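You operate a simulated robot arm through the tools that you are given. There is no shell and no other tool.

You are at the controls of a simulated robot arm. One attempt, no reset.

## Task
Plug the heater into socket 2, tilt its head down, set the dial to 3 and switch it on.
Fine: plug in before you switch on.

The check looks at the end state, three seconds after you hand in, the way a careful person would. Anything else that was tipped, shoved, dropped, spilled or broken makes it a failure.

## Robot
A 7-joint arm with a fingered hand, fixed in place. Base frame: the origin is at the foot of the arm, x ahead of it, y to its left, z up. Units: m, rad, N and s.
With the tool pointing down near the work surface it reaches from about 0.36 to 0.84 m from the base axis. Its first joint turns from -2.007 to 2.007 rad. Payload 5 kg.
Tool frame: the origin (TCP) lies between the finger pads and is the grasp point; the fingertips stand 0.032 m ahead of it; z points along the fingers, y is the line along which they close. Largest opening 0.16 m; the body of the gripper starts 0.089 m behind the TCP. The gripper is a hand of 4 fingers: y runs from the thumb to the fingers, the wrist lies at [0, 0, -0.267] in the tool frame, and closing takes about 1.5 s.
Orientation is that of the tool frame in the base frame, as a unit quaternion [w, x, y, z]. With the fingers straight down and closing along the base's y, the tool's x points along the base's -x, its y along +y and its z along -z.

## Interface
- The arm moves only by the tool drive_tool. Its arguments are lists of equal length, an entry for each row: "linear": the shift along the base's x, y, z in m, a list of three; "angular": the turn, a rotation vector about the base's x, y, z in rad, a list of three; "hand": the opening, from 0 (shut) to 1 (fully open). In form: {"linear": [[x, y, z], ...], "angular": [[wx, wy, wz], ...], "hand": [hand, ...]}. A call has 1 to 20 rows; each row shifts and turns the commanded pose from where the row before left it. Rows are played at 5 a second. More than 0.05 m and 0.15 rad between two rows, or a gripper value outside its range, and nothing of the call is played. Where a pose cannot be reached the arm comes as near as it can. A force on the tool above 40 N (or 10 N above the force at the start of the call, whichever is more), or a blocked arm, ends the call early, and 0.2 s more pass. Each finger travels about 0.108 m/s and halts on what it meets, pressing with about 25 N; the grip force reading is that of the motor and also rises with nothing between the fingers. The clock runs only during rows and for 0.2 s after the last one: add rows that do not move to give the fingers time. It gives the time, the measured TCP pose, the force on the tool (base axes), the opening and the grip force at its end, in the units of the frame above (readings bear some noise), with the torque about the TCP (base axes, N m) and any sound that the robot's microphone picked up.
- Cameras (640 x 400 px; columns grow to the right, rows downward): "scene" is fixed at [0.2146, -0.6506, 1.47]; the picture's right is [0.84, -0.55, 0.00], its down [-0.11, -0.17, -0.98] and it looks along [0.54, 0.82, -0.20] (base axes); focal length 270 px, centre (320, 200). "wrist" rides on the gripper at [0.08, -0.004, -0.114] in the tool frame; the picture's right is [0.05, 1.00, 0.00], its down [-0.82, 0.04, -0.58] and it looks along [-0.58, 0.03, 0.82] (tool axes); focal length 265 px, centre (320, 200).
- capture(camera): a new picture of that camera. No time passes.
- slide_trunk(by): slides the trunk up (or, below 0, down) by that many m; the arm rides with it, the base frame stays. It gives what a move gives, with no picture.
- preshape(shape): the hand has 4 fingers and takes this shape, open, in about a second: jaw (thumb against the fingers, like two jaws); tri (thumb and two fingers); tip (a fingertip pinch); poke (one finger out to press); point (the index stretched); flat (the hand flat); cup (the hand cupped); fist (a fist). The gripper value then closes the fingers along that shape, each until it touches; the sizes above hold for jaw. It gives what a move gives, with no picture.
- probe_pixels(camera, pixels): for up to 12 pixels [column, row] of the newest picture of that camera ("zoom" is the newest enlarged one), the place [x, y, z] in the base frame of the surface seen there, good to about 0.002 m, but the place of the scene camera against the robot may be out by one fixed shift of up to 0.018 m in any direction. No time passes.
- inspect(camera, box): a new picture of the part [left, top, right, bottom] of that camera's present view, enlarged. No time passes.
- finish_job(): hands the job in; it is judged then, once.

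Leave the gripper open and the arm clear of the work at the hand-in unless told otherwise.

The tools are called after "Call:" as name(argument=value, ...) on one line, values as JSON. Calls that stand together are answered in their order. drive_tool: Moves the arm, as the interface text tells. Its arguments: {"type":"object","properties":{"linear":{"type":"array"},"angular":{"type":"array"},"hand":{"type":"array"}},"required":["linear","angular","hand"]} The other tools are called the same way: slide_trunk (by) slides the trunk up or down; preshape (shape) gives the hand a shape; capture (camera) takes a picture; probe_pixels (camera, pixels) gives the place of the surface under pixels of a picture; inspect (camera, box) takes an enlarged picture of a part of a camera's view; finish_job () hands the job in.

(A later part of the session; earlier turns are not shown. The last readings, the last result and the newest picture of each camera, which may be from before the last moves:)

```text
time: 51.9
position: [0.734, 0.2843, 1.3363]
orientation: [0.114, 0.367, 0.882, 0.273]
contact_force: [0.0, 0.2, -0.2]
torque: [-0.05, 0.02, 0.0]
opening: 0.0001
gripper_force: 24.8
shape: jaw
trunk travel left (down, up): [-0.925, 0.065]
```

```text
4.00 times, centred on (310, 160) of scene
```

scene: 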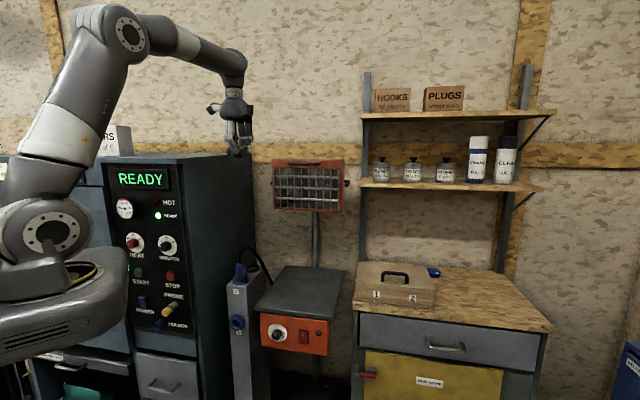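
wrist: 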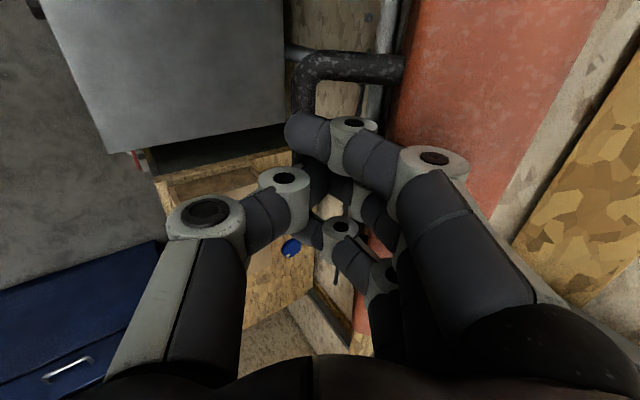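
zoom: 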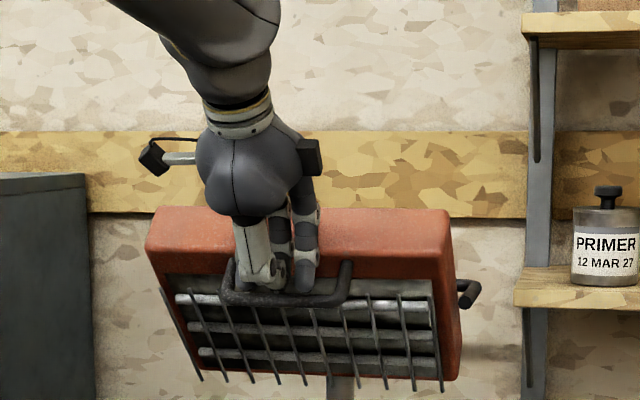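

The fingers are now behind the bar, so the bar itself lies between these two tries. I'll lift, go back by half and press.

Call:
drive_tool(linear=[[0, 0, 0.015], [0, 0, 0.015], [-0.0055, -0.0055, 0], [0, 0, -0.012], [0, 0, -0.006], [0, 0, -0.005], [0, 0, -0.005], [0, 0, -0.005], [0, 0, 0]], angular=[[0, 0, 0], [0, 0, 0], [0, 0, 0], [0, 0, 0], [0, 0, 0], [0, 0, 0], [0, 0, 0], [0, 0, 0], [0, 0, 0]], hand=[0, 0, 0, 0, 0, 0, 0, 0, 0])

Call:
inspect(camera="scene", box=[260, 110, 360, 210])

```text
time: 53.9
position: [0.7293, 0.2767, 1.3312]
orientation: [0.113, 0.368, 0.882, 0.273]
contact_force: [0.4, -0.5, -0.1]
torque: [0.03, 0.03, 0.01]
opening: 0.0003
gripper_force: 25.3
shape: jaw
trunk travel left (down, up): [-0.925, 0.065]
```

```text
4.00 times, centred on (310, 160) of scene
```

zoom: 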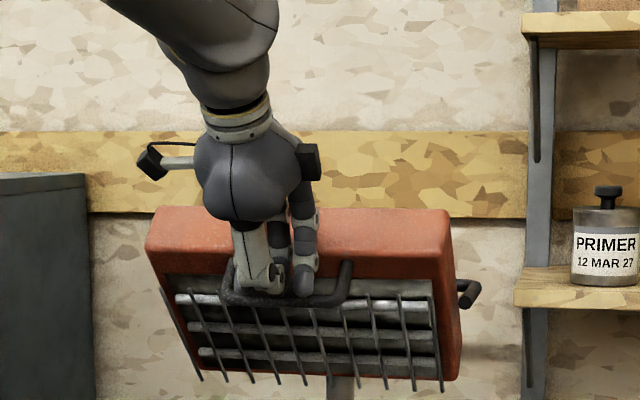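

Call:
drive_tool(linear=[[0, 0, -0.005], [0, 0, -0.005], [0, 0, -0.005], [0, 0, 0]], angular=[[0, 0, 0], [0, 0, 0], [0, 0, 0], [0, 0, 0]], hand=[0, 0, 0, 0])

Call:
inspect(camera="scene", box=[260, 110, 360, 210])

```text
time: 54.9
position: [0.7282, 0.2776, 1.3166]
orientation: [0.114, 0.368, 0.881, 0.274]
contact_force: [-1.2, -1.2, 3.6]
torque: [0.0, -0.01, -0.03]
opening: 0.0
gripper_force: 25.0
shape: jaw
trunk travel left (down, up): [-0.925, 0.065]
```

```text
4.00 times, centred on (310, 160) of scene
```

zoom: 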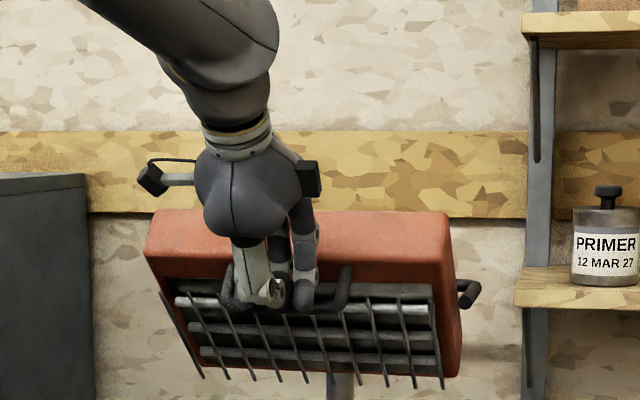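

The head moved a little more at low force, so it isn't at the stop yet. I'll keep pressing on.

Call:
drive_tool(linear=[[0, 0, -0.006], [0, 0, -0.006], [0, 0, -0.006], [0, 0, 0]], angular=[[0, 0, 0], [0, 0, 0], [0, 0, 0], [0, 0, 0]], hand=[0, 0, 0, 0])

Call:
inspect(camera="scene", box=[260, 110, 360, 210])

```text
time: 55.9
position: [0.7277, 0.2763, 1.2992]
orientation: [0.114, 0.368, 0.881, 0.273]
contact_force: [-2.1, -3.1, 3.4]
torque: [0.11, -0.12, -0.01]
opening: 0.0003
gripper_force: 24.9
shape: jaw
trunk travel left (down, up): [-0.925, 0.065]
```

```text
4.00 times, centred on (310, 160) of scene
```

zoom: 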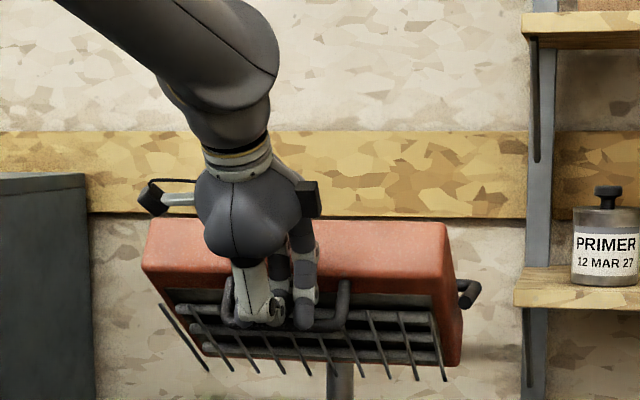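

Call:
probe_pixels(camera="zoom", pixels=[[170, 225], [160, 250], [155, 270], [400, 225], [410, 250], [420, 275], [345, 230], [350, 260], [380, 240], [385, 265], [285, 330], [455, 310]])

```text
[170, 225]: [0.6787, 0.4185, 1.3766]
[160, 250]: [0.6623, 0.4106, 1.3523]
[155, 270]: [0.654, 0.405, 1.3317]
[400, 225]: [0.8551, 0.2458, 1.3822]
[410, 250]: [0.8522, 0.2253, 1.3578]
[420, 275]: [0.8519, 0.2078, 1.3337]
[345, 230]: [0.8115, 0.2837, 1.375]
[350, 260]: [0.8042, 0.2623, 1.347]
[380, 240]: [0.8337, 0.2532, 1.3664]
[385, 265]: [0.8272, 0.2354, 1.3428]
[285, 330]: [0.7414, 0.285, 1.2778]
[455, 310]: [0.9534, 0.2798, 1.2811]
```

Tilt is about 57° now. I'll press a bit more to see if the stop comes.

Call:
drive_tool(linear=[[0, 0, -0.005], [0, 0, -0.005], [0, 0, -0.005], [0, 0, 0]], angular=[[0, 0, 0], [0, 0, 0], [0, 0, 0], [0, 0, 0]], hand=[0, 0, 0, 0])

Call:
inspect(camera="scene", box=[260, 110, 360, 210])

```text
time: 56.9
position: [0.7272, 0.2764, 1.2952]
orientation: [0.12, 0.367, 0.879, 0.279]
contact_force: [-9.1, -6.4, 20.3]
torque: [0.54, -0.47, 0.06]
opening: 0.0
gripper_force: 24.5
shape: jaw
trunk travel left (down, up): [-0.925, 0.065]
stopped in row 4: the force on the tool passed its limit at 42 N (the readings are from after the stop); the commanded pose is now the measured one
```

```text
4.00 times, centred on (310, 160) of scene
```

zoom: 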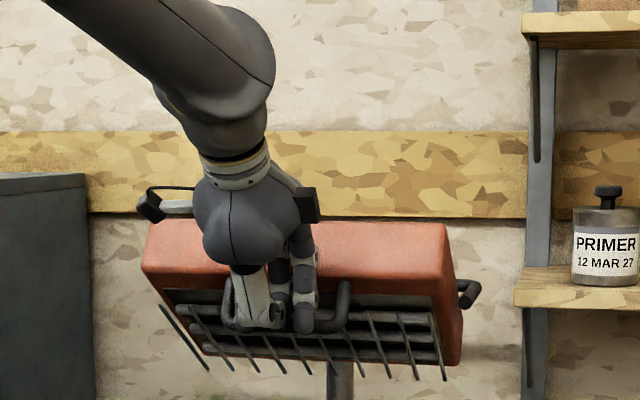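

This is the real stop: the head didn't move while the force rose vertically. I'll withdraw up and toward the robot.

Call:
drive_tool(linear=[[0, 0, 0.004], [-0.003, -0.003, 0.007], [-0.006, -0.006, 0.0124], [-0.01, -0.01, 0.02], [-0.012, -0.012, 0.025], [-0.015, -0.015, 0.03], [0, 0, 0]], angular=[[0, 0, 0], [0, 0, 0], [0, 0, 0], [0, 0, 0], [0, 0, 0], [0, 0, 0], [0, 0, 0]], hand=[0, 0, 0, 0, 0, 0, 0])

Call:
inspect(camera="scene", box=[240, 110, 380, 220])

Call:
inspect(camera="scene", box=[250, 300, 340, 370])

```text
time: 58.5
position: [0.6855, 0.2327, 1.3874]
orientation: [0.117, 0.367, 0.88, 0.276]
contact_force: [0.9, 1.0, -1.1]
torque: [-0.01, 0.04, -0.05]
opening: 0.0
gripper_force: 25.1
shape: jaw
trunk travel left (down, up): [-0.925, 0.065]
```

```text
3.64 times, centred on (310, 165) of scene
```

zoom: 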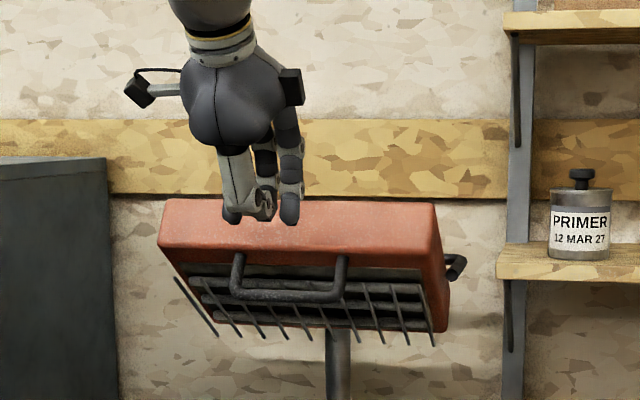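

```text
5.71 times, centred on (295, 335) of scene
```

zoom: 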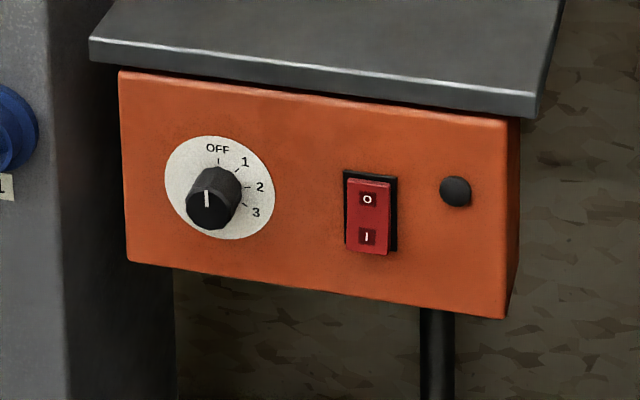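

The head is at its down stop. The dial reads OFF (top), then 1, 2, 3 clockwise, with "3" at the lower right; the switch's "I" is on its lower half. I'll retreat and turn the hand to horizontal (pointing at the panel), ready to lower with the trunk.

Call:
drive_tool(linear=[[-0.022, -0.008, 0.005], [-0.022, -0.008, 0], [-0.022, -0.008, -0.01], [-0.022, -0.008, -0.01], [-0.022, -0.008, -0.01], [-0.022, -0.008, -0.01], [-0.021, -0.008, -0.01], [0, 0, -0.007], [0, 0, 0]], angular=[[0, 0, 0], [0.098, -0.098, 0], [0.098, -0.098, 0], [0.098, -0.098, 0], [0.098, -0.098, 0], [0.098, -0.098, 0], [0.098, -0.098, 0], [0.098, -0.098, 0], [0, 0, 0]], hand=[0, 0, 0, 0.1, 0.2, 0.3, 0.4, 0.5, 0.5])

Call:
capture(camera="scene")

Call:
capture(camera="wrist")

```text
time: 60.5
position: [0.5423, 0.1808, 1.3497]
orientation: [0.244, 0.299, 0.714, 0.585]
contact_force: [-0.9, 0.2, 0.2]
torque: [0.03, -0.02, 0.03]
opening: 0.0792
gripper_force: 0.1
shape: jaw
out of reach, approached as far as the arm can: row 7, 8
trunk travel left (down, up): [-0.925, 0.065]
```

```text
taken
```

scene: 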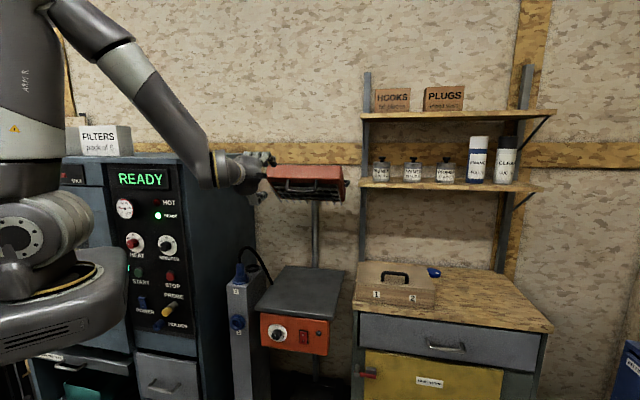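

```text
taken
```

wrist: 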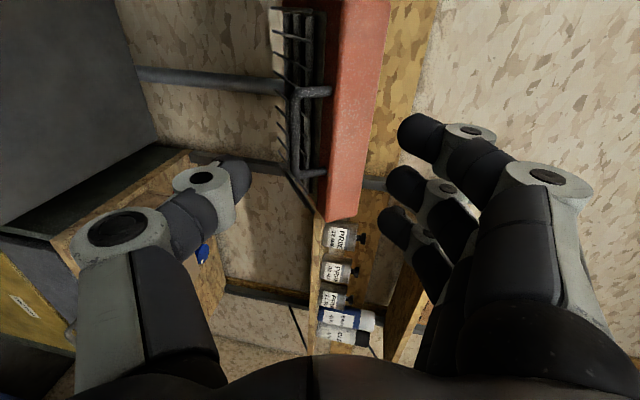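

The arm ran into its wrist limit just short of horizontal at this height. I'll raise the hand relative to the trunk, so that with the trunk lowered further the forearm is flatter.

Call:
drive_tool(linear=[[0, 0, 0.04], [0, 0, 0.045], [0, 0, 0.045], [0, 0, 0.045], [0, 0, 0.045], [0, 0, 0.04], [0, 0, 0]], angular=[[0, 0, 0], [0, 0, 0], [0, 0, 0], [0, 0, 0], [0, 0, 0], [0, 0, 0], [0, 0, 0]], hand=[0.5, 0.5, 0.5, 0.5, 0.5, 0.5, 0.5])

Call:
capture(camera="scene")

```text
time: 62.1
position: [0.5563, 0.1779, 1.5852]
orientation: [0.243, 0.3, 0.714, 0.584]
contact_force: [0.6, 0.0, -0.3]
torque: [0.01, 0.03, 0.03]
opening: 0.0795
gripper_force: 0.2
shape: jaw
out of reach, approached as far as the arm can: row 5, 6
trunk travel left (down, up): [-0.925, 0.065]
```

```text
taken
```

scene: 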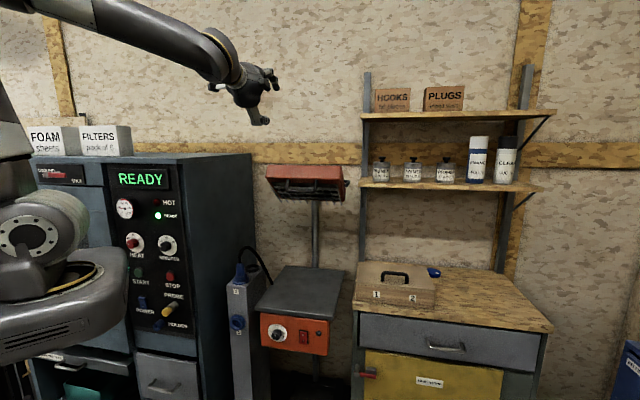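

Now I'll try the remaining 0.2 rad to horizontal here.

Call:
drive_tool(linear=[[0.005, 0.005, 0], [0.005, 0.005, 0], [0, 0, 0]], angular=[[0.07, -0.07, 0], [0.07, -0.07, 0], [0, 0, 0]], hand=[0.5, 0.5, 0.5])

```text
time: 62.9
position: [0.5659, 0.1858, 1.5875]
orientation: [0.273, 0.274, 0.651, 0.653]
contact_force: [-0.1, -0.5, 1.4]
torque: [0.01, 0.0, 0.02]
opening: 0.0794
gripper_force: 0.1
shape: jaw
trunk travel left (down, up): [-0.925, 0.065]
```

The hand is horizontal now. I'll back off slightly and lower the trunk in stages.

Call:
drive_tool(linear=[[-0.01, -0.01, 0], [-0.01, -0.01, 0], [0, 0, 0]], angular=[[0, 0, 0], [0, 0, 0], [0, 0, 0]], hand=[0.5, 0.5, 0.5])

Call:
slide_trunk(by=-0.5)

Call:
capture(camera="scene")

Call:
capture(camera="wrist")

```text
time: 63.7
position: [0.5474, 0.1646, 1.5847]
orientation: [0.272, 0.274, 0.652, 0.652]
contact_force: [0.3, 0.2, -0.2]
torque: [-0.01, 0.03, 0.0]
opening: 0.0796
gripper_force: 0.1
shape: jaw
out of reach, approached as far as the arm can: row 2
trunk travel left (down, up): [-0.925, 0.065]
```

```text
refused: -0.5 is not a number from -0.4 to 0.4
```

```text
taken
```

scene: 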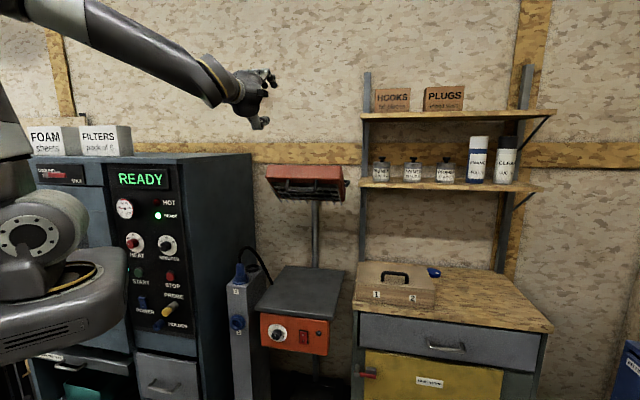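

```text
taken
```

wrist: 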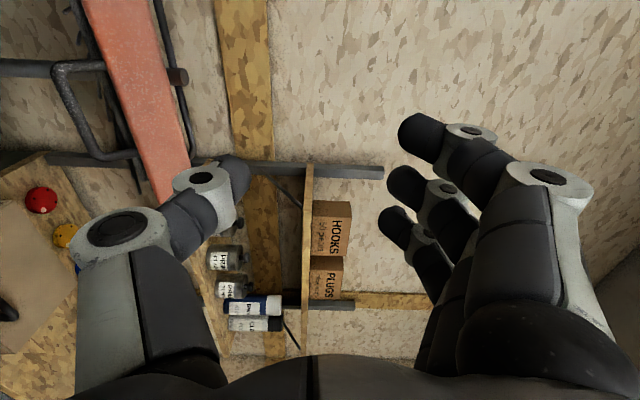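

The slide is limited to 0.4 per call, so I'll do it in two stages.

Call:
slide_trunk(by=-0.4)

Call:
capture(camera="scene")

Call:
slide_trunk(by=-0.3)

Call:
capture(camera="scene")

Call:
capture(camera="wrist")

```text
time: 67.5
position: [0.5578, 0.1644, 1.1683]
orientation: [0.262, 0.284, 0.656, 0.648]
contact_force: [-0.2, -0.3, 0.0]
torque: [0.0, -0.01, -0.02]
opening: 0.0798
gripper_force: 0.0
shape: jaw
trunk travel left (down, up): [-0.525, 0.465]
```

```text
taken
```

scene: 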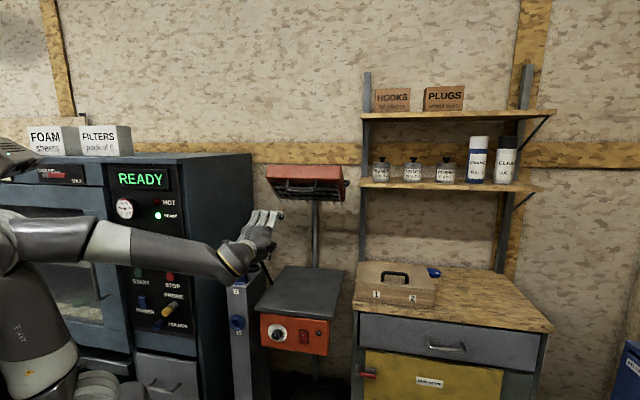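

```text
time: 70.5
position: [0.566, 0.1662, 0.8471]
orientation: [0.247, 0.297, 0.663, 0.641]
contact_force: [-0.7, 0.7, -0.5]
torque: [0.02, 0.02, -0.04]
opening: 0.0797
gripper_force: 0.0
shape: jaw
trunk travel left (down, up): [-0.225, 0.765]
```

```text
taken
```

scene: 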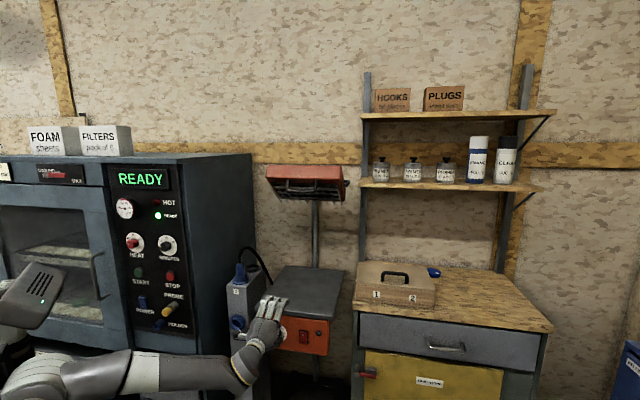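

```text
taken
```

wrist: 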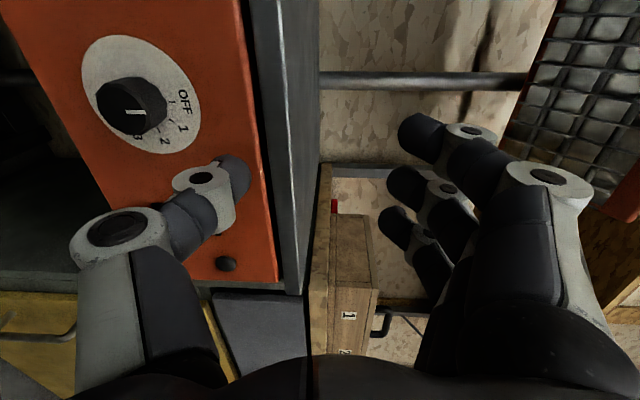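

The dial is visible in the wrist view (picture right is up): pointer at OFF. I'll zoom and probe the dial, its marks, and the switch.

Call:
inspect(camera="wrist", box=[70, 20, 220, 170])

Call:
probe_pixels(camera="wrist", pixels=[[135, 112], [90, 60], [190, 80], [85, 110], [140, 38], [150, 150], [115, 90], [160, 110], [225, 264], [250, 100], [120, 20], [205, 30]])

```text
2.67 times, centred on (145, 95) of wrist
```

zoom: 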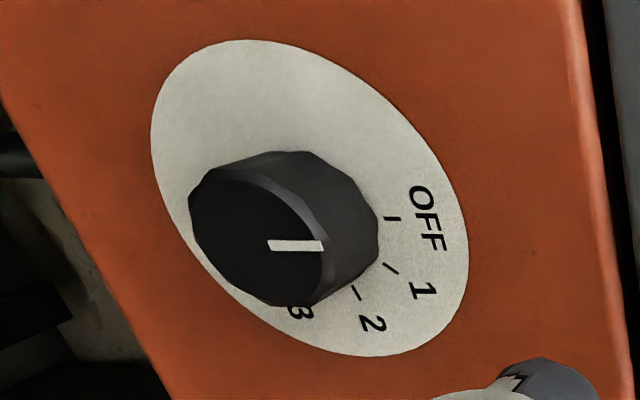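

```text
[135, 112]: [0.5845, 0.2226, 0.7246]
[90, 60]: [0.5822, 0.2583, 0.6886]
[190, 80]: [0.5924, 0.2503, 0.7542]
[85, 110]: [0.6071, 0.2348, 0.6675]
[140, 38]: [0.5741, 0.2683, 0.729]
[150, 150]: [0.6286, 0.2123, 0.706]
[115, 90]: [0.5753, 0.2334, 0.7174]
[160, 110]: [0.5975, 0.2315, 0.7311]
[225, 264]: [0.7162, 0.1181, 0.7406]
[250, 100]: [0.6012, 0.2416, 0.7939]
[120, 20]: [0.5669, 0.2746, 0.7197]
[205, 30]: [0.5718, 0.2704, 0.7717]
```

Call:
probe_pixels(camera="zoom", pixels=[[392, 220], [392, 268], [355, 293], [300, 312], [155, 135], [466, 260], [250, 43], [365, 353], [420, 205], [420, 290], [372, 323], [430, 240]])

Call:
probe_pixels(camera="zoom", pixels=[[193, 215], [322, 275], [225, 175], [275, 303], [320, 240], [272, 245], [310, 205], [215, 270], [350, 190], [370, 240], [300, 160], [240, 220]])

Call:
inspect(camera="scene", box=[255, 310, 325, 360])

```text
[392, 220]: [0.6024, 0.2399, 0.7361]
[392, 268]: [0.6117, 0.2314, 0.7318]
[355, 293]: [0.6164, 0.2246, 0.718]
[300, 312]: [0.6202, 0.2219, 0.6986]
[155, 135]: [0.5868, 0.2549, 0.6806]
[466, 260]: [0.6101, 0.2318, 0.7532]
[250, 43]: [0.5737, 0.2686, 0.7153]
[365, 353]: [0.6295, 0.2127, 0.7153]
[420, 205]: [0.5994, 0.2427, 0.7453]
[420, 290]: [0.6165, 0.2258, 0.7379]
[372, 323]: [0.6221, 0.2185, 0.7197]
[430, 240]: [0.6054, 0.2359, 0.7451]
```

```text
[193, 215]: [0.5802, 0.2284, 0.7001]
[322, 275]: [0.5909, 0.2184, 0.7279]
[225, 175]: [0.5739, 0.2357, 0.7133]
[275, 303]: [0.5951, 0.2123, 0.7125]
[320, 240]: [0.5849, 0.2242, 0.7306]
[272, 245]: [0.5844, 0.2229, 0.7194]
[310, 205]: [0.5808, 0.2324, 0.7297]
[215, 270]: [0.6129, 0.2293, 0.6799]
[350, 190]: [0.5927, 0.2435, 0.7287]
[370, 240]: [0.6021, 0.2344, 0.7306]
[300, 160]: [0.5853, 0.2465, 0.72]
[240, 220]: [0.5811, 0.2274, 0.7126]
```

```text
8.00 times, centred on (290, 335) of scene
```

zoom: 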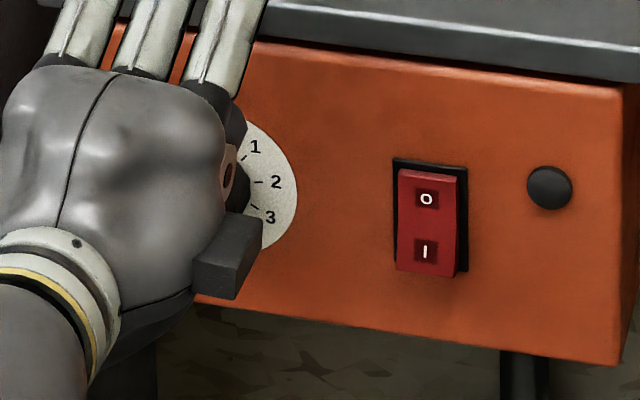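

The knob's axis is at u≈0.255 (x−y≈0.361), z≈0.717. Its front is at v≈0.572, radius ≈0.016, and "3" is about 126° clockwise from OFF. I'll lower the trunk another 0.13 so the hand is at the knob's height, then correct sideways.

Call:
slide_trunk(by=-0.13)

Call:
drive_tool(linear=[[-0.007, 0.006, 0], [-0.007, 0.006, 0], [-0.007, 0.006, 0], [0, 0, 0]], angular=[[0.02, -0.02, 0], [0.02, -0.02, 0], [0, 0, 0], [0, 0, 0]], hand=[0.5, 0.5, 0.5, 0.5])

Call:
capture(camera="wrist")

Call:
capture(camera="scene")

```text
time: 72.1
position: [0.5721, 0.1661, 0.712]
orientation: [0.243, 0.299, 0.664, 0.64]
contact_force: [-0.3, 0.2, 1.1]
torque: [-0.01, -0.01, -0.03]
opening: 0.0799
gripper_force: 0.0
shape: jaw
trunk travel left (down, up): [-0.095, 0.895]
```

```text
time: 73.3
position: [0.5615, 0.1804, 0.7072]
orientation: [0.252, 0.289, 0.646, 0.66]
contact_force: [-0.3, -0.2, -0.3]
torque: [0.0, -0.01, 0.0]
opening: 0.0795
gripper_force: 0.0
shape: jaw
out of reach, approached as far as the arm can: row 1, 3
trunk travel left (down, up): [-0.095, 0.895]
stopped in row 4: the arm was blocked; the commanded pose is now the measured one
```

```text
taken
```

wrist: 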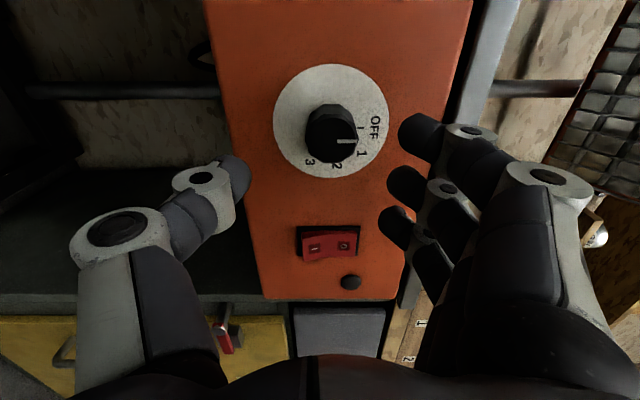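

```text
taken
```

scene: 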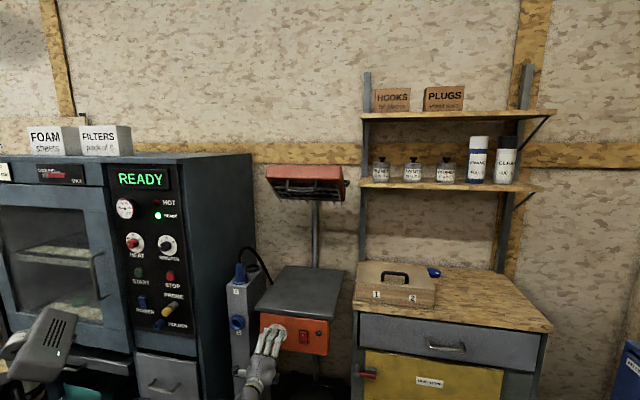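

The arm reported being blocked. I'll check where the elbow is relative to the cabinet.

Call:
inspect(camera="scene", box=[0, 270, 340, 400])

Call:
probe_pixels(camera="scene", pixels=[[45, 330], [20, 370], [100, 370], [60, 320], [250, 385], [270, 345], [115, 395], [10, 350]])

```text
1.88 times, centred on (170, 335) of scene
```

zoom: 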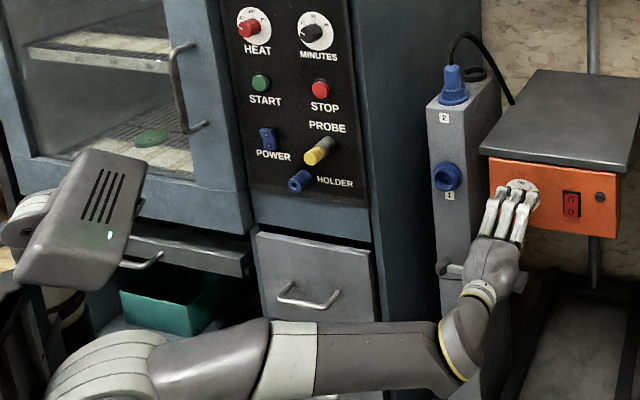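

```text
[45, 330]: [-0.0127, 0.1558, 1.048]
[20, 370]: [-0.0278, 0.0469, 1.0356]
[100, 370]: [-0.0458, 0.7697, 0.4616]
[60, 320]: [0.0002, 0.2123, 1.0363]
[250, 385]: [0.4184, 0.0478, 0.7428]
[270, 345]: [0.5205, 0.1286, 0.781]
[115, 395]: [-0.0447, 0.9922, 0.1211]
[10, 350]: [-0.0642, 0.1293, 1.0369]
```

The elbow isn't touching anything. The arm is just folded near its limit, with the wrist too close to the shoulder. With the trunk higher, the arm can come from above with more room. I'll raise the trunk 0.4 and then lower the hand with the arm, farther to the right.

Call:
slide_trunk(by=0.4)

Call:
drive_tool(linear=[[0.02, -0.02, 0], [0.02, -0.02, 0], [0.02, -0.02, -0.03], [0, 0, -0.045], [0, 0, -0.045], [0, 0, -0.045], [0, 0, -0.045], [0, 0, 0]], angular=[[0, 0, 0], [0, 0, 0], [0, 0, 0], [0, 0, 0], [0, 0, 0], [0, 0, 0], [0, 0, 0], [0, 0, 0]], hand=[0.5, 0.5, 0.5, 0.5, 0.5, 0.5, 0.5, 0.5])

Call:
capture(camera="scene")

```text
time: 77.1
position: [0.5571, 0.1786, 1.111]
orientation: [0.256, 0.286, 0.645, 0.661]
contact_force: [-0.4, -0.4, -0.6]
torque: [0.03, -0.01, 0.0]
opening: 0.0797
gripper_force: 0.0
shape: jaw
trunk travel left (down, up): [-0.495, 0.495]
```

```text
time: 78.9
position: [0.618, 0.1148, 0.9394]
orientation: [0.242, 0.304, 0.637, 0.666]
contact_force: [-0.6, -0.5, -0.7]
torque: [-0.02, 0.02, 0.03]
opening: 0.0799
gripper_force: 0.0
shape: jaw
out of reach, approached as far as the arm can: row 6, 7
trunk travel left (down, up): [-0.495, 0.495]
```

```text
taken
```

scene: 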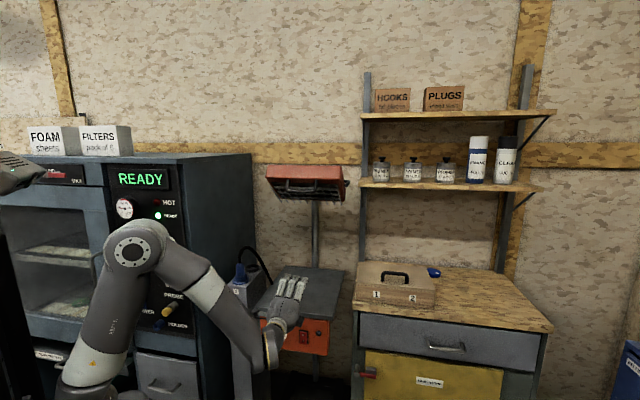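

The arm is again limited at this roll. I need a roll of about −63° as a starting grip anyway, so I'll roll the hand counter-clockwise here and see whether that frees it.

Call:
drive_tool(linear=[[0, 0, 0], [0, 0, 0], [0, 0, 0], [0, 0, 0], [0, 0, 0], [0, 0, 0], [0, 0, 0], [0, 0, 0], [0, 0, 0]], angular=[[-0.1, -0.1, 0], [-0.1, -0.1, 0], [-0.1, -0.1, 0], [-0.1, -0.1, 0], [-0.1, -0.1, 0], [-0.1, -0.1, 0], [-0.1, -0.1, 0], [-0.1, -0.1, 0], [0, 0, 0]], hand=[0.5, 0.5, 0.5, 0.5, 0.5, 0.5, 0.5, 0.5, 0.5])

Call:
drive_tool(linear=[[0, 0, -0.04], [0, 0, -0.04], [0, 0, -0.04], [0, 0, -0.04], [0, 0, 0]], angular=[[0, 0, 0], [0, 0, 0], [0, 0, 0], [0, 0, 0], [0, 0, 0]], hand=[0.5, 0.5, 0.5, 0.5, 0.5])

Call:
capture(camera="scene")

```text
time: 80.9
position: [0.6183, 0.1147, 0.9389]
orientation: [0.242, 0.304, 0.637, 0.666]
contact_force: [-0.7, -0.1, -0.2]
torque: [-0.04, -0.03, -0.03]
opening: 0.0796
gripper_force: 0.0
shape: jaw
out of reach, approached as far as the arm can: row 1, 2, 3, 4, 5, 6, 7, 8
trunk travel left (down, up): [-0.495, 0.495]
```

```text
time: 82.1
position: [0.6179, 0.1148, 0.9386]
orientation: [0.242, 0.303, 0.637, 0.666]
contact_force: [0.3, -0.1, 0.3]
torque: [-0.02, -0.02, 0.05]
opening: 0.0796
gripper_force: 0.0
shape: jaw
out of reach, approached as far as the arm can: row 1, 2, 3, 4
trunk travel left (down, up): [-0.495, 0.495]
```

```text
taken
```

scene: 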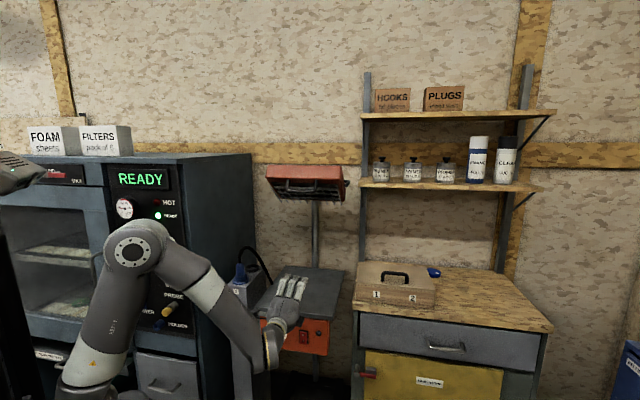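

The last joint is at its limit in that turning direction, and that is what has been blocking me. I'll roll the other way (clockwise), which is also the direction the dial must turn.

Call:
drive_tool(linear=[[0, 0, 0], [0, 0, 0], [0, 0, 0], [0, 0, 0], [0, 0, 0], [0, 0, 0]], angular=[[0.1, 0.1, 0], [0.1, 0.1, 0], [0.1, 0.1, 0], [0.1, 0.1, 0], [0.1, 0.1, 0], [0, 0, 0]], hand=[0.5, 0.5, 0.5, 0.5, 0.5, 0.5])

```text
time: 83.5
position: [0.6185, 0.1134, 0.9385]
orientation: [-0.004, 0.508, 0.493, 0.707]
contact_force: [0.4, -0.1, 0.0]
torque: [0.01, 0.01, 0.03]
opening: 0.0795
gripper_force: 0.1
shape: jaw
trunk travel left (down, up): [-0.495, 0.495]
```

That works. Now I'll try lowering.

Call:
drive_tool(linear=[[0, 0, -0.04], [0, 0, -0.04], [0, 0, -0.04], [0, 0, -0.04], [0, 0, -0.04], [0, 0, 0]], angular=[[0, 0, 0], [0, 0, 0], [0, 0, 0], [0, 0, 0], [0, 0, 0], [0, 0, 0]], hand=[0.5, 0.5, 0.5, 0.5, 0.5, 0.5])

Call:
capture(camera="scene")

Call:
capture(camera="wrist")

```text
time: 84.9
position: [0.6207, 0.1145, 0.7346]
orientation: [-0.004, 0.507, 0.493, 0.707]
contact_force: [0.6, 1.3, 0.7]
torque: [0.06, -0.01, 0.01]
opening: 0.0799
gripper_force: 0.2
shape: jaw
trunk travel left (down, up): [-0.495, 0.495]
```

```text
taken
```

scene: 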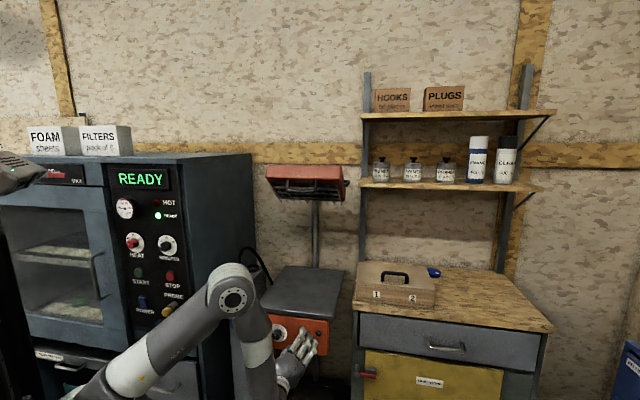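

```text
taken
```

wrist: 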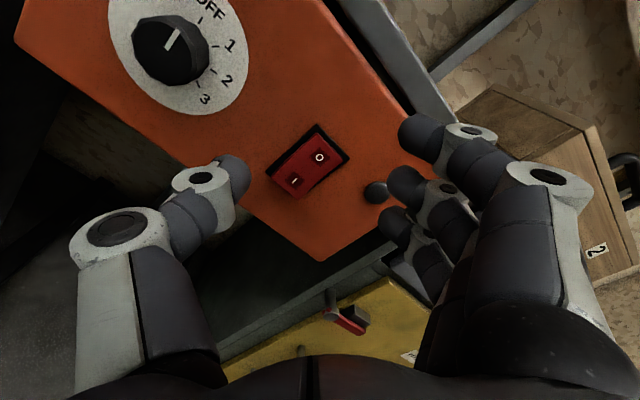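

The hand moves freely now. I'll go to the pre-grip point in front of the knob and roll back toward about 8°, so that the full 126° can be turned clockwise.

Call:
drive_tool(linear=[[-0.025, 0.023, -0.006], [-0.025, 0.023, -0.006], [-0.026, 0.0233, -0.006], [0, 0, 0]], angular=[[0, 0, 0], [0, 0, 0], [0, 0, 0], [0, 0, 0]], hand=[0.45, 0.45, 0.45, 0.45])

Call:
drive_tool(linear=[[0, 0, 0], [0, 0, 0], [0, 0, 0], [0, 0, 0], [0, 0, 0], [0, 0, 0]], angular=[[-0.09, -0.09, 0], [-0.09, -0.09, 0], [-0.09, -0.09, 0], [-0.09, -0.09, 0], [-0.09, -0.09, 0], [0, 0, 0]], hand=[0.45, 0.45, 0.45, 0.45, 0.45, 0.45])

Call:
capture(camera="scene")

Call:
capture(camera="wrist")

```text
time: 85.9
position: [0.5784, 0.1528, 0.7264]
orientation: [-0.004, 0.507, 0.494, 0.706]
contact_force: [0.5, 0.3, -0.1]
torque: [0.02, -0.03, -0.04]
opening: 0.0724
gripper_force: 0.0
shape: jaw
out of reach, approached as far as the arm can: row 2, 3
trunk travel left (down, up): [-0.495, 0.495]
```

```text
time: 87.3
position: [0.5825, 0.1614, 0.7404]
orientation: [0.018, 0.491, 0.509, 0.706]
contact_force: [0.2, 0.2, -0.7]
torque: [0.0, -0.05, 0.03]
opening: 0.0723
gripper_force: 0.1
shape: jaw
out of reach, approached as far as the arm can: row 1, 2, 3, 4, 5
trunk travel left (down, up): [-0.495, 0.495]
```

```text
taken
```

scene: 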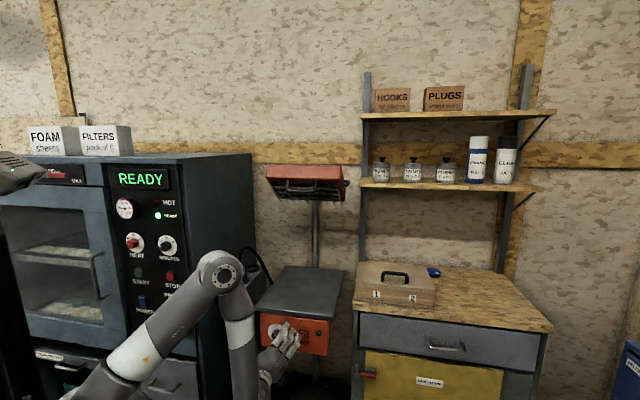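

```text
taken
```

wrist: 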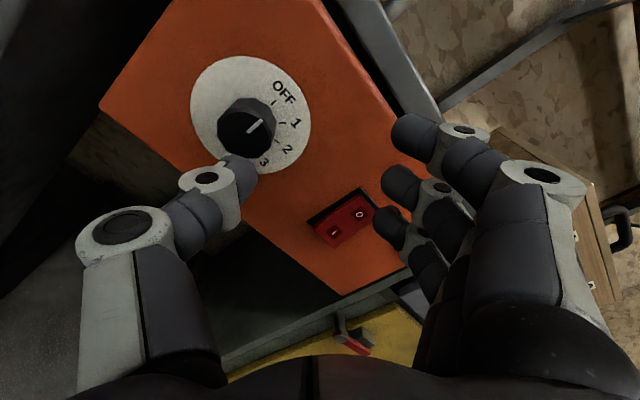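

The elbow is folded too tightly here. Raising the trunk further will open it. I'll back off to the right, raise by 0.25 and lower the hand by the same amount.

Call:
drive_tool(linear=[[0.018, -0.02, 0], [0.018, -0.02, 0], [0, 0, 0]], angular=[[0, 0, 0], [0, 0, 0], [0, 0, 0]], hand=[0.45, 0.45, 0.45])

Call:
slide_trunk(by=0.25)

Call:
drive_tool(linear=[[0, 0, -0.04], [0, 0, -0.045], [0, 0, -0.045], [0, 0, -0.045], [0, 0, -0.045], [0, 0, -0.04], [0, 0, 0]], angular=[[0, 0, 0], [0, 0, 0], [0, 0, 0], [0, 0, 0], [0, 0, 0], [0, 0, 0], [0, 0, 0]], hand=[0.45, 0.45, 0.45, 0.45, 0.45, 0.45, 0.45])

Call:
capture(camera="scene")

```text
time: 88.1
position: [0.6192, 0.1199, 0.7394]
orientation: [0.018, 0.491, 0.509, 0.707]
contact_force: [-0.2, 0.5, 0.2]
torque: [0.03, 0.03, 0.01]
opening: 0.0722
gripper_force: 0.0
shape: jaw
trunk travel left (down, up): [-0.495, 0.495]
```

```text
time: 90.7
position: [0.6198, 0.1199, 0.9907]
orientation: [0.019, 0.491, 0.509, 0.706]
contact_force: [0.3, -0.2, -0.3]
torque: [0.02, -0.01, -0.02]
opening: 0.0721
gripper_force: 0.1
shape: jaw
trunk travel left (down, up): [-0.745, 0.245]
```

```text
time: 92.3
position: [0.6228, 0.1199, 0.9201]
orientation: [0.012, 0.494, 0.512, 0.703]
contact_force: [-0.5, -0.3, 0.1]
torque: [-0.02, -0.01, 0.02]
opening: 0.0719
gripper_force: 0.0
shape: jaw
out of reach, approached as far as the arm can: row 2, 3, 4, 5, 6
trunk travel left (down, up): [-0.745, 0.245]
```

```text
taken
```

scene: 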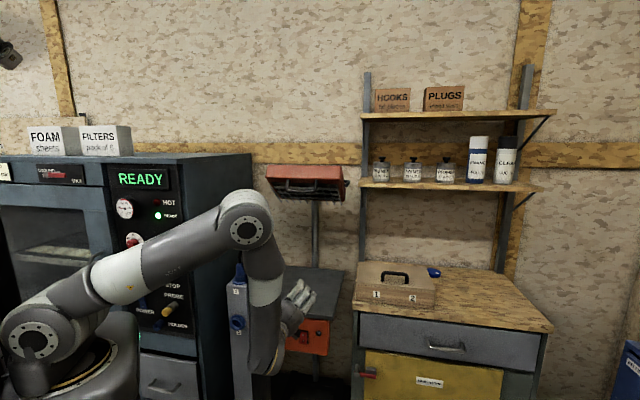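

Now the forearm hangs down past the wrist's bend limit. The better posture is the low trunk, with the arm reaching from below and the hand rolled off its limit. I'll raise the hand with the arm and lower the trunk in turn.

Call:
drive_tool(linear=[[0, 0, 0.045], [0, 0, 0.045], [0, 0, 0.045], [0, 0, 0.045], [0, 0, 0.045], [0, 0, 0.045], [0, 0, 0.03], [0, 0, 0]], angular=[[0, 0, 0], [0, 0, 0], [0, 0, 0], [0, 0, 0], [0, 0, 0], [0, 0, 0], [0, 0, 0], [0, 0, 0]], hand=[0.45, 0.45, 0.45, 0.45, 0.45, 0.45, 0.45, 0.45])

Call:
slide_trunk(by=-0.4)

Call:
drive_tool(linear=[[0, 0, 0.045], [0, 0, 0.045], [0, 0, 0.045], [0, 0, 0.045], [0, 0, 0.045], [0, 0, 0.02], [0, 0, 0]], angular=[[0, 0, 0], [0, 0, 0], [0, 0, 0], [0, 0, 0], [0, 0, 0], [0, 0, 0], [0, 0, 0]], hand=[0.45, 0.45, 0.45, 0.45, 0.45, 0.45, 0.45])

Call:
capture(camera="scene")

```text
time: 94.1
position: [0.6245, 0.119, 1.2203]
orientation: [0.019, 0.491, 0.509, 0.707]
contact_force: [0.1, -0.5, 0.0]
torque: [0.02, -0.02, 0.03]
opening: 0.072
gripper_force: 0.1
shape: jaw
trunk travel left (down, up): [-0.745, 0.245]
```

```text
time: 97.9
position: [0.6242, 0.1198, 0.8204]
orientation: [0.018, 0.491, 0.51, 0.706]
contact_force: [-0.4, -0.3, 0.6]
torque: [0.03, -0.02, 0.02]
opening: 0.072
gripper_force: 0.0
shape: jaw
trunk travel left (down, up): [-0.345, 0.645]
```

```text
time: 99.5
position: [0.6251, 0.1188, 1.0656]
orientation: [0.019, 0.491, 0.509, 0.707]
contact_force: [-0.6, 0.0, -0.1]
torque: [-0.03, -0.01, 0.0]
opening: 0.0719
gripper_force: 0.0
shape: jaw
trunk travel left (down, up): [-0.345, 0.645]
```

```text
taken
```

scene: 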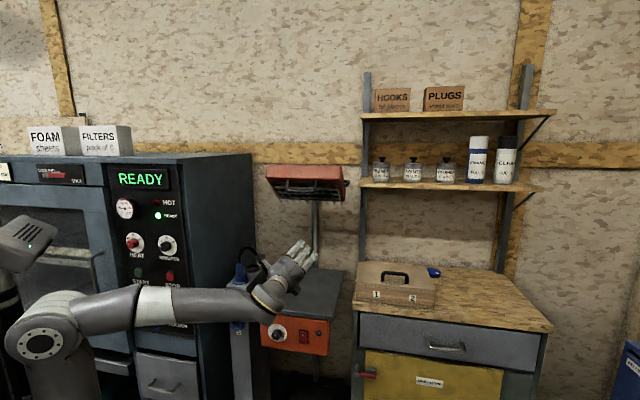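

This posture is good, with the forearm level. I'll lower the trunk by 0.34 to bring the hand to the knob's height.

Call:
slide_trunk(by=-0.34)

Call:
capture(camera="scene")

Call:
drive_tool(linear=[[-0.02, 0.018, 0], [-0.02, 0.018, 0], [-0.02, 0.018, 0], [-0.018, 0.011, 0], [0, 0, 0]], angular=[[0, 0, 0], [0, 0, 0], [0, 0, 0], [0, 0, 0], [0, 0, 0]], hand=[0.45, 0.45, 0.45, 0.45, 0.45])

Call:
capture(camera="wrist")

```text
time: 102.9
position: [0.6262, 0.1185, 0.7265]
orientation: [0.019, 0.49, 0.51, 0.707]
contact_force: [0.4, 0.6, 0.5]
torque: [-0.02, 0.01, 0.02]
opening: 0.0721
gripper_force: 0.0
shape: jaw
trunk travel left (down, up): [-0.005, 0.985]
```

```text
taken
```

scene: 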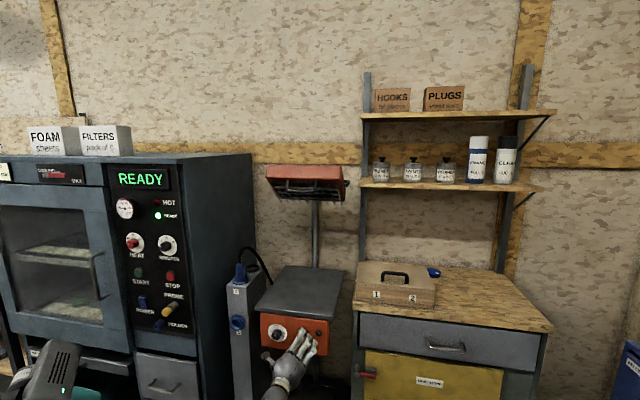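

```text
time: 104.3
position: [0.5873, 0.187, 0.6795]
orientation: [-0.004, 0.516, 0.511, 0.687]
contact_force: [0.2, 0.5, 0.7]
torque: [-0.02, 0.0, 0.0]
opening: 0.0722
gripper_force: 0.1
shape: jaw
out of reach, approached as far as the arm can: row 4
trunk travel left (down, up): [-0.005, 0.985]
stopped in row 5: the arm was blocked; the commanded pose is now the measured one
```

```text
taken
```

wrist: 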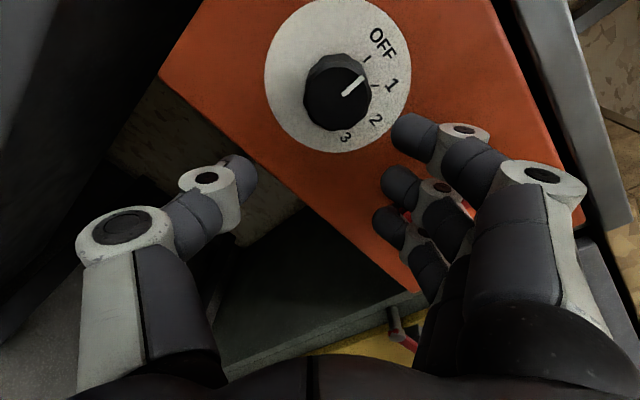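

The arm gets blocked again close in: the wrist point is too near the base when the hand is square to the panel. Yawing the hand about 15° (coming in from the right) moves the wrist farther out, and a 15° misalignment is fine for gripping the knob. First I back off to the right.

Call:
drive_tool(linear=[[0.0, -0.03, 0.015], [0.02, -0.02, 0.015], [0.019, -0.02, 0.015], [0, 0, 0]], angular=[[0, 0, 0], [0, 0, 0], [0, 0, 0], [0, 0, 0]], hand=[0.45, 0.45, 0.45, 0.45])

Call:
slide_trunk(by=0.17)

Call:
drive_tool(linear=[[0, 0, -0.04], [0, 0, -0.045], [0, 0, -0.045], [0, 0, -0.04], [0, 0, 0]], angular=[[0, 0, 0.065], [0, 0, 0.065], [0, 0, 0.065], [0, 0, 0.065], [0, 0, 0]], hand=[0.45, 0.45, 0.45, 0.45, 0.45])

Call:
capture(camera="wrist")

Call:
capture(camera="scene")

```text
time: 105.3
position: [0.6209, 0.1131, 0.7312]
orientation: [0.001, 0.513, 0.51, 0.691]
contact_force: [0.3, 0.1, -0.1]
torque: [-0.02, 0.01, 0.0]
opening: 0.0719
gripper_force: 0.0
shape: jaw
trunk travel left (down, up): [-0.005, 0.985]
```

```text
time: 107.2
position: [0.6213, 0.1166, 0.9008]
orientation: [0.001, 0.512, 0.511, 0.69]
contact_force: [0.1, -0.1, -0.4]
torque: [0.02, 0.02, 0.0]
opening: 0.0719
gripper_force: 0.1
shape: jaw
trunk travel left (down, up): [-0.175, 0.815]
```

```text
time: 108.4
position: [0.6205, 0.1149, 0.7289]
orientation: [-0.09, 0.442, 0.573, 0.684]
contact_force: [1.1, 0.0, 0.5]
torque: [0.02, 0.0, 0.05]
opening: 0.0721
gripper_force: 0.0
shape: jaw
trunk travel left (down, up): [-0.175, 0.815]
```

```text
taken
```

wrist: 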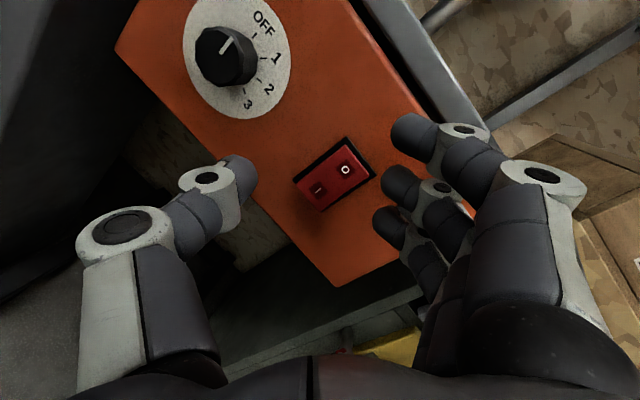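

```text
taken
```

scene: 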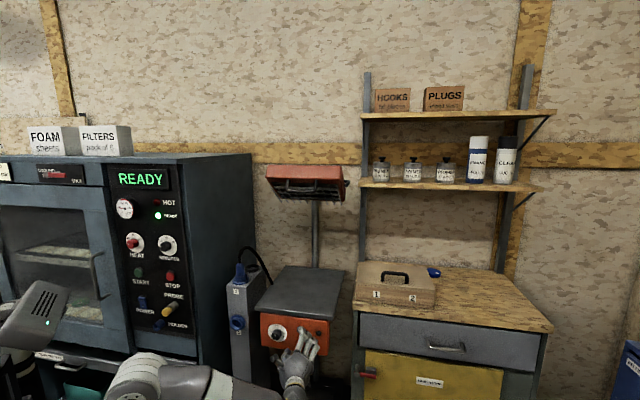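

No reach trouble now (tool azimuth 60°, roll 45°). I'll move to the pre-grip point (0.554, 0.167, 0.718) in front of the knob.

Call:
drive_tool(linear=[[-0.022, 0.017, -0.003], [-0.022, 0.017, -0.004], [-0.0225, 0.018, -0.004], [0, 0, 0]], angular=[[0.02, -0.012, 0], [0.02, -0.012, 0], [0, 0, 0], [0, 0, 0]], hand=[0.42, 0.42, 0.42, 0.42])

Call:
capture(camera="wrist")

Call:
inspect(camera="scene", box=[220, 290, 340, 400])

```text
time: 109.4
position: [0.555, 0.1683, 0.7202]
orientation: [-0.092, 0.433, 0.56, 0.701]
contact_force: [-0.2, -0.5, -0.2]
torque: [0.0, -0.01, 0.0]
opening: 0.0683
gripper_force: 0.0
shape: jaw
trunk travel left (down, up): [-0.175, 0.815]
```

```text
taken
```

wrist: 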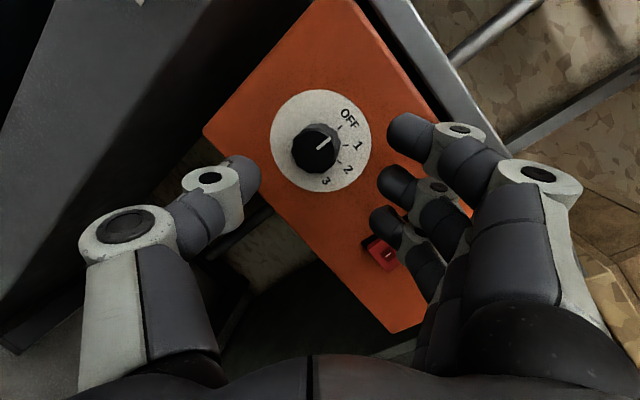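

```text
3.64 times, centred on (280, 345) of scene
```

zoom: 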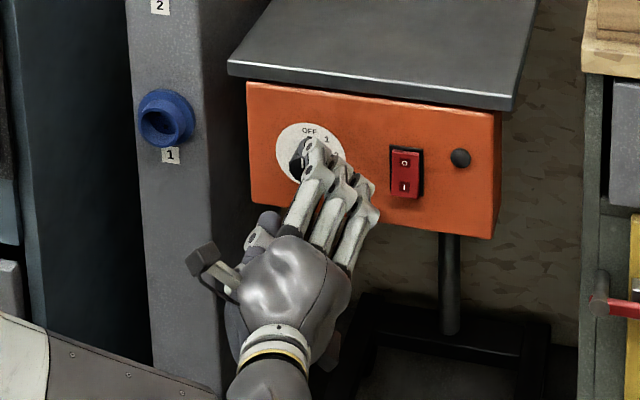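

Reached. I'll zoom on the dial to refine the knob axis and the mark angles.

Call:
inspect(camera="wrist", box=[265, 85, 375, 195])

```text
3.64 times, centred on (320, 140) of wrist
```

zoom: 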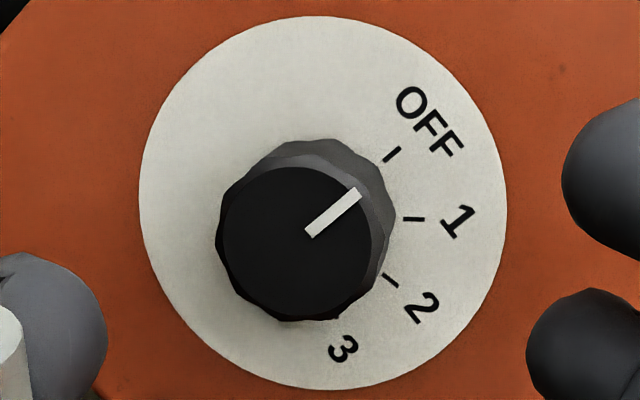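

Call:
probe_pixels(camera="zoom", pixels=[[392, 154], [414, 219], [390, 281], [342, 348], [140, 200], [506, 215], [315, 18], [325, 387], [430, 122], [458, 220], [421, 306], [200, 340]])

Call:
probe_pixels(camera="zoom", pixels=[[222, 230], [368, 250], [290, 170], [300, 318], [310, 235], [356, 193], [240, 190], [350, 300], [335, 150], [385, 210], [250, 290], [330, 180]])

```text
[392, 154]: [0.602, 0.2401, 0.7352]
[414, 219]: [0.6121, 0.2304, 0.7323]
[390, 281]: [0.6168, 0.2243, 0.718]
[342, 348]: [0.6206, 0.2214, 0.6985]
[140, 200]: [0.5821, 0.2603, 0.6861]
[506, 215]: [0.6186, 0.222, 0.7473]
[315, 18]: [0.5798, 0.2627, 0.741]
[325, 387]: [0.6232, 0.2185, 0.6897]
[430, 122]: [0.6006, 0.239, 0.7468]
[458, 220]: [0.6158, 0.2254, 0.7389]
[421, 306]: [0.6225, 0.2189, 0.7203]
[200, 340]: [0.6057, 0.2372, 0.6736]
```

```text
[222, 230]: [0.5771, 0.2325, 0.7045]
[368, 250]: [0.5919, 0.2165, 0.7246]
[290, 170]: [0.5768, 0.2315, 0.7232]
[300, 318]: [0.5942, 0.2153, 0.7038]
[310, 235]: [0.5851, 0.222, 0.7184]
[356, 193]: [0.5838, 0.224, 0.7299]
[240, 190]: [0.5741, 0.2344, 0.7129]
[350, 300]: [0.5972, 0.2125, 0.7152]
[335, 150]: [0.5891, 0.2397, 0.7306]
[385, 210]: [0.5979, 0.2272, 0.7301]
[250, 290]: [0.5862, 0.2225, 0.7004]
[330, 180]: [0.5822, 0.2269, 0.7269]
```

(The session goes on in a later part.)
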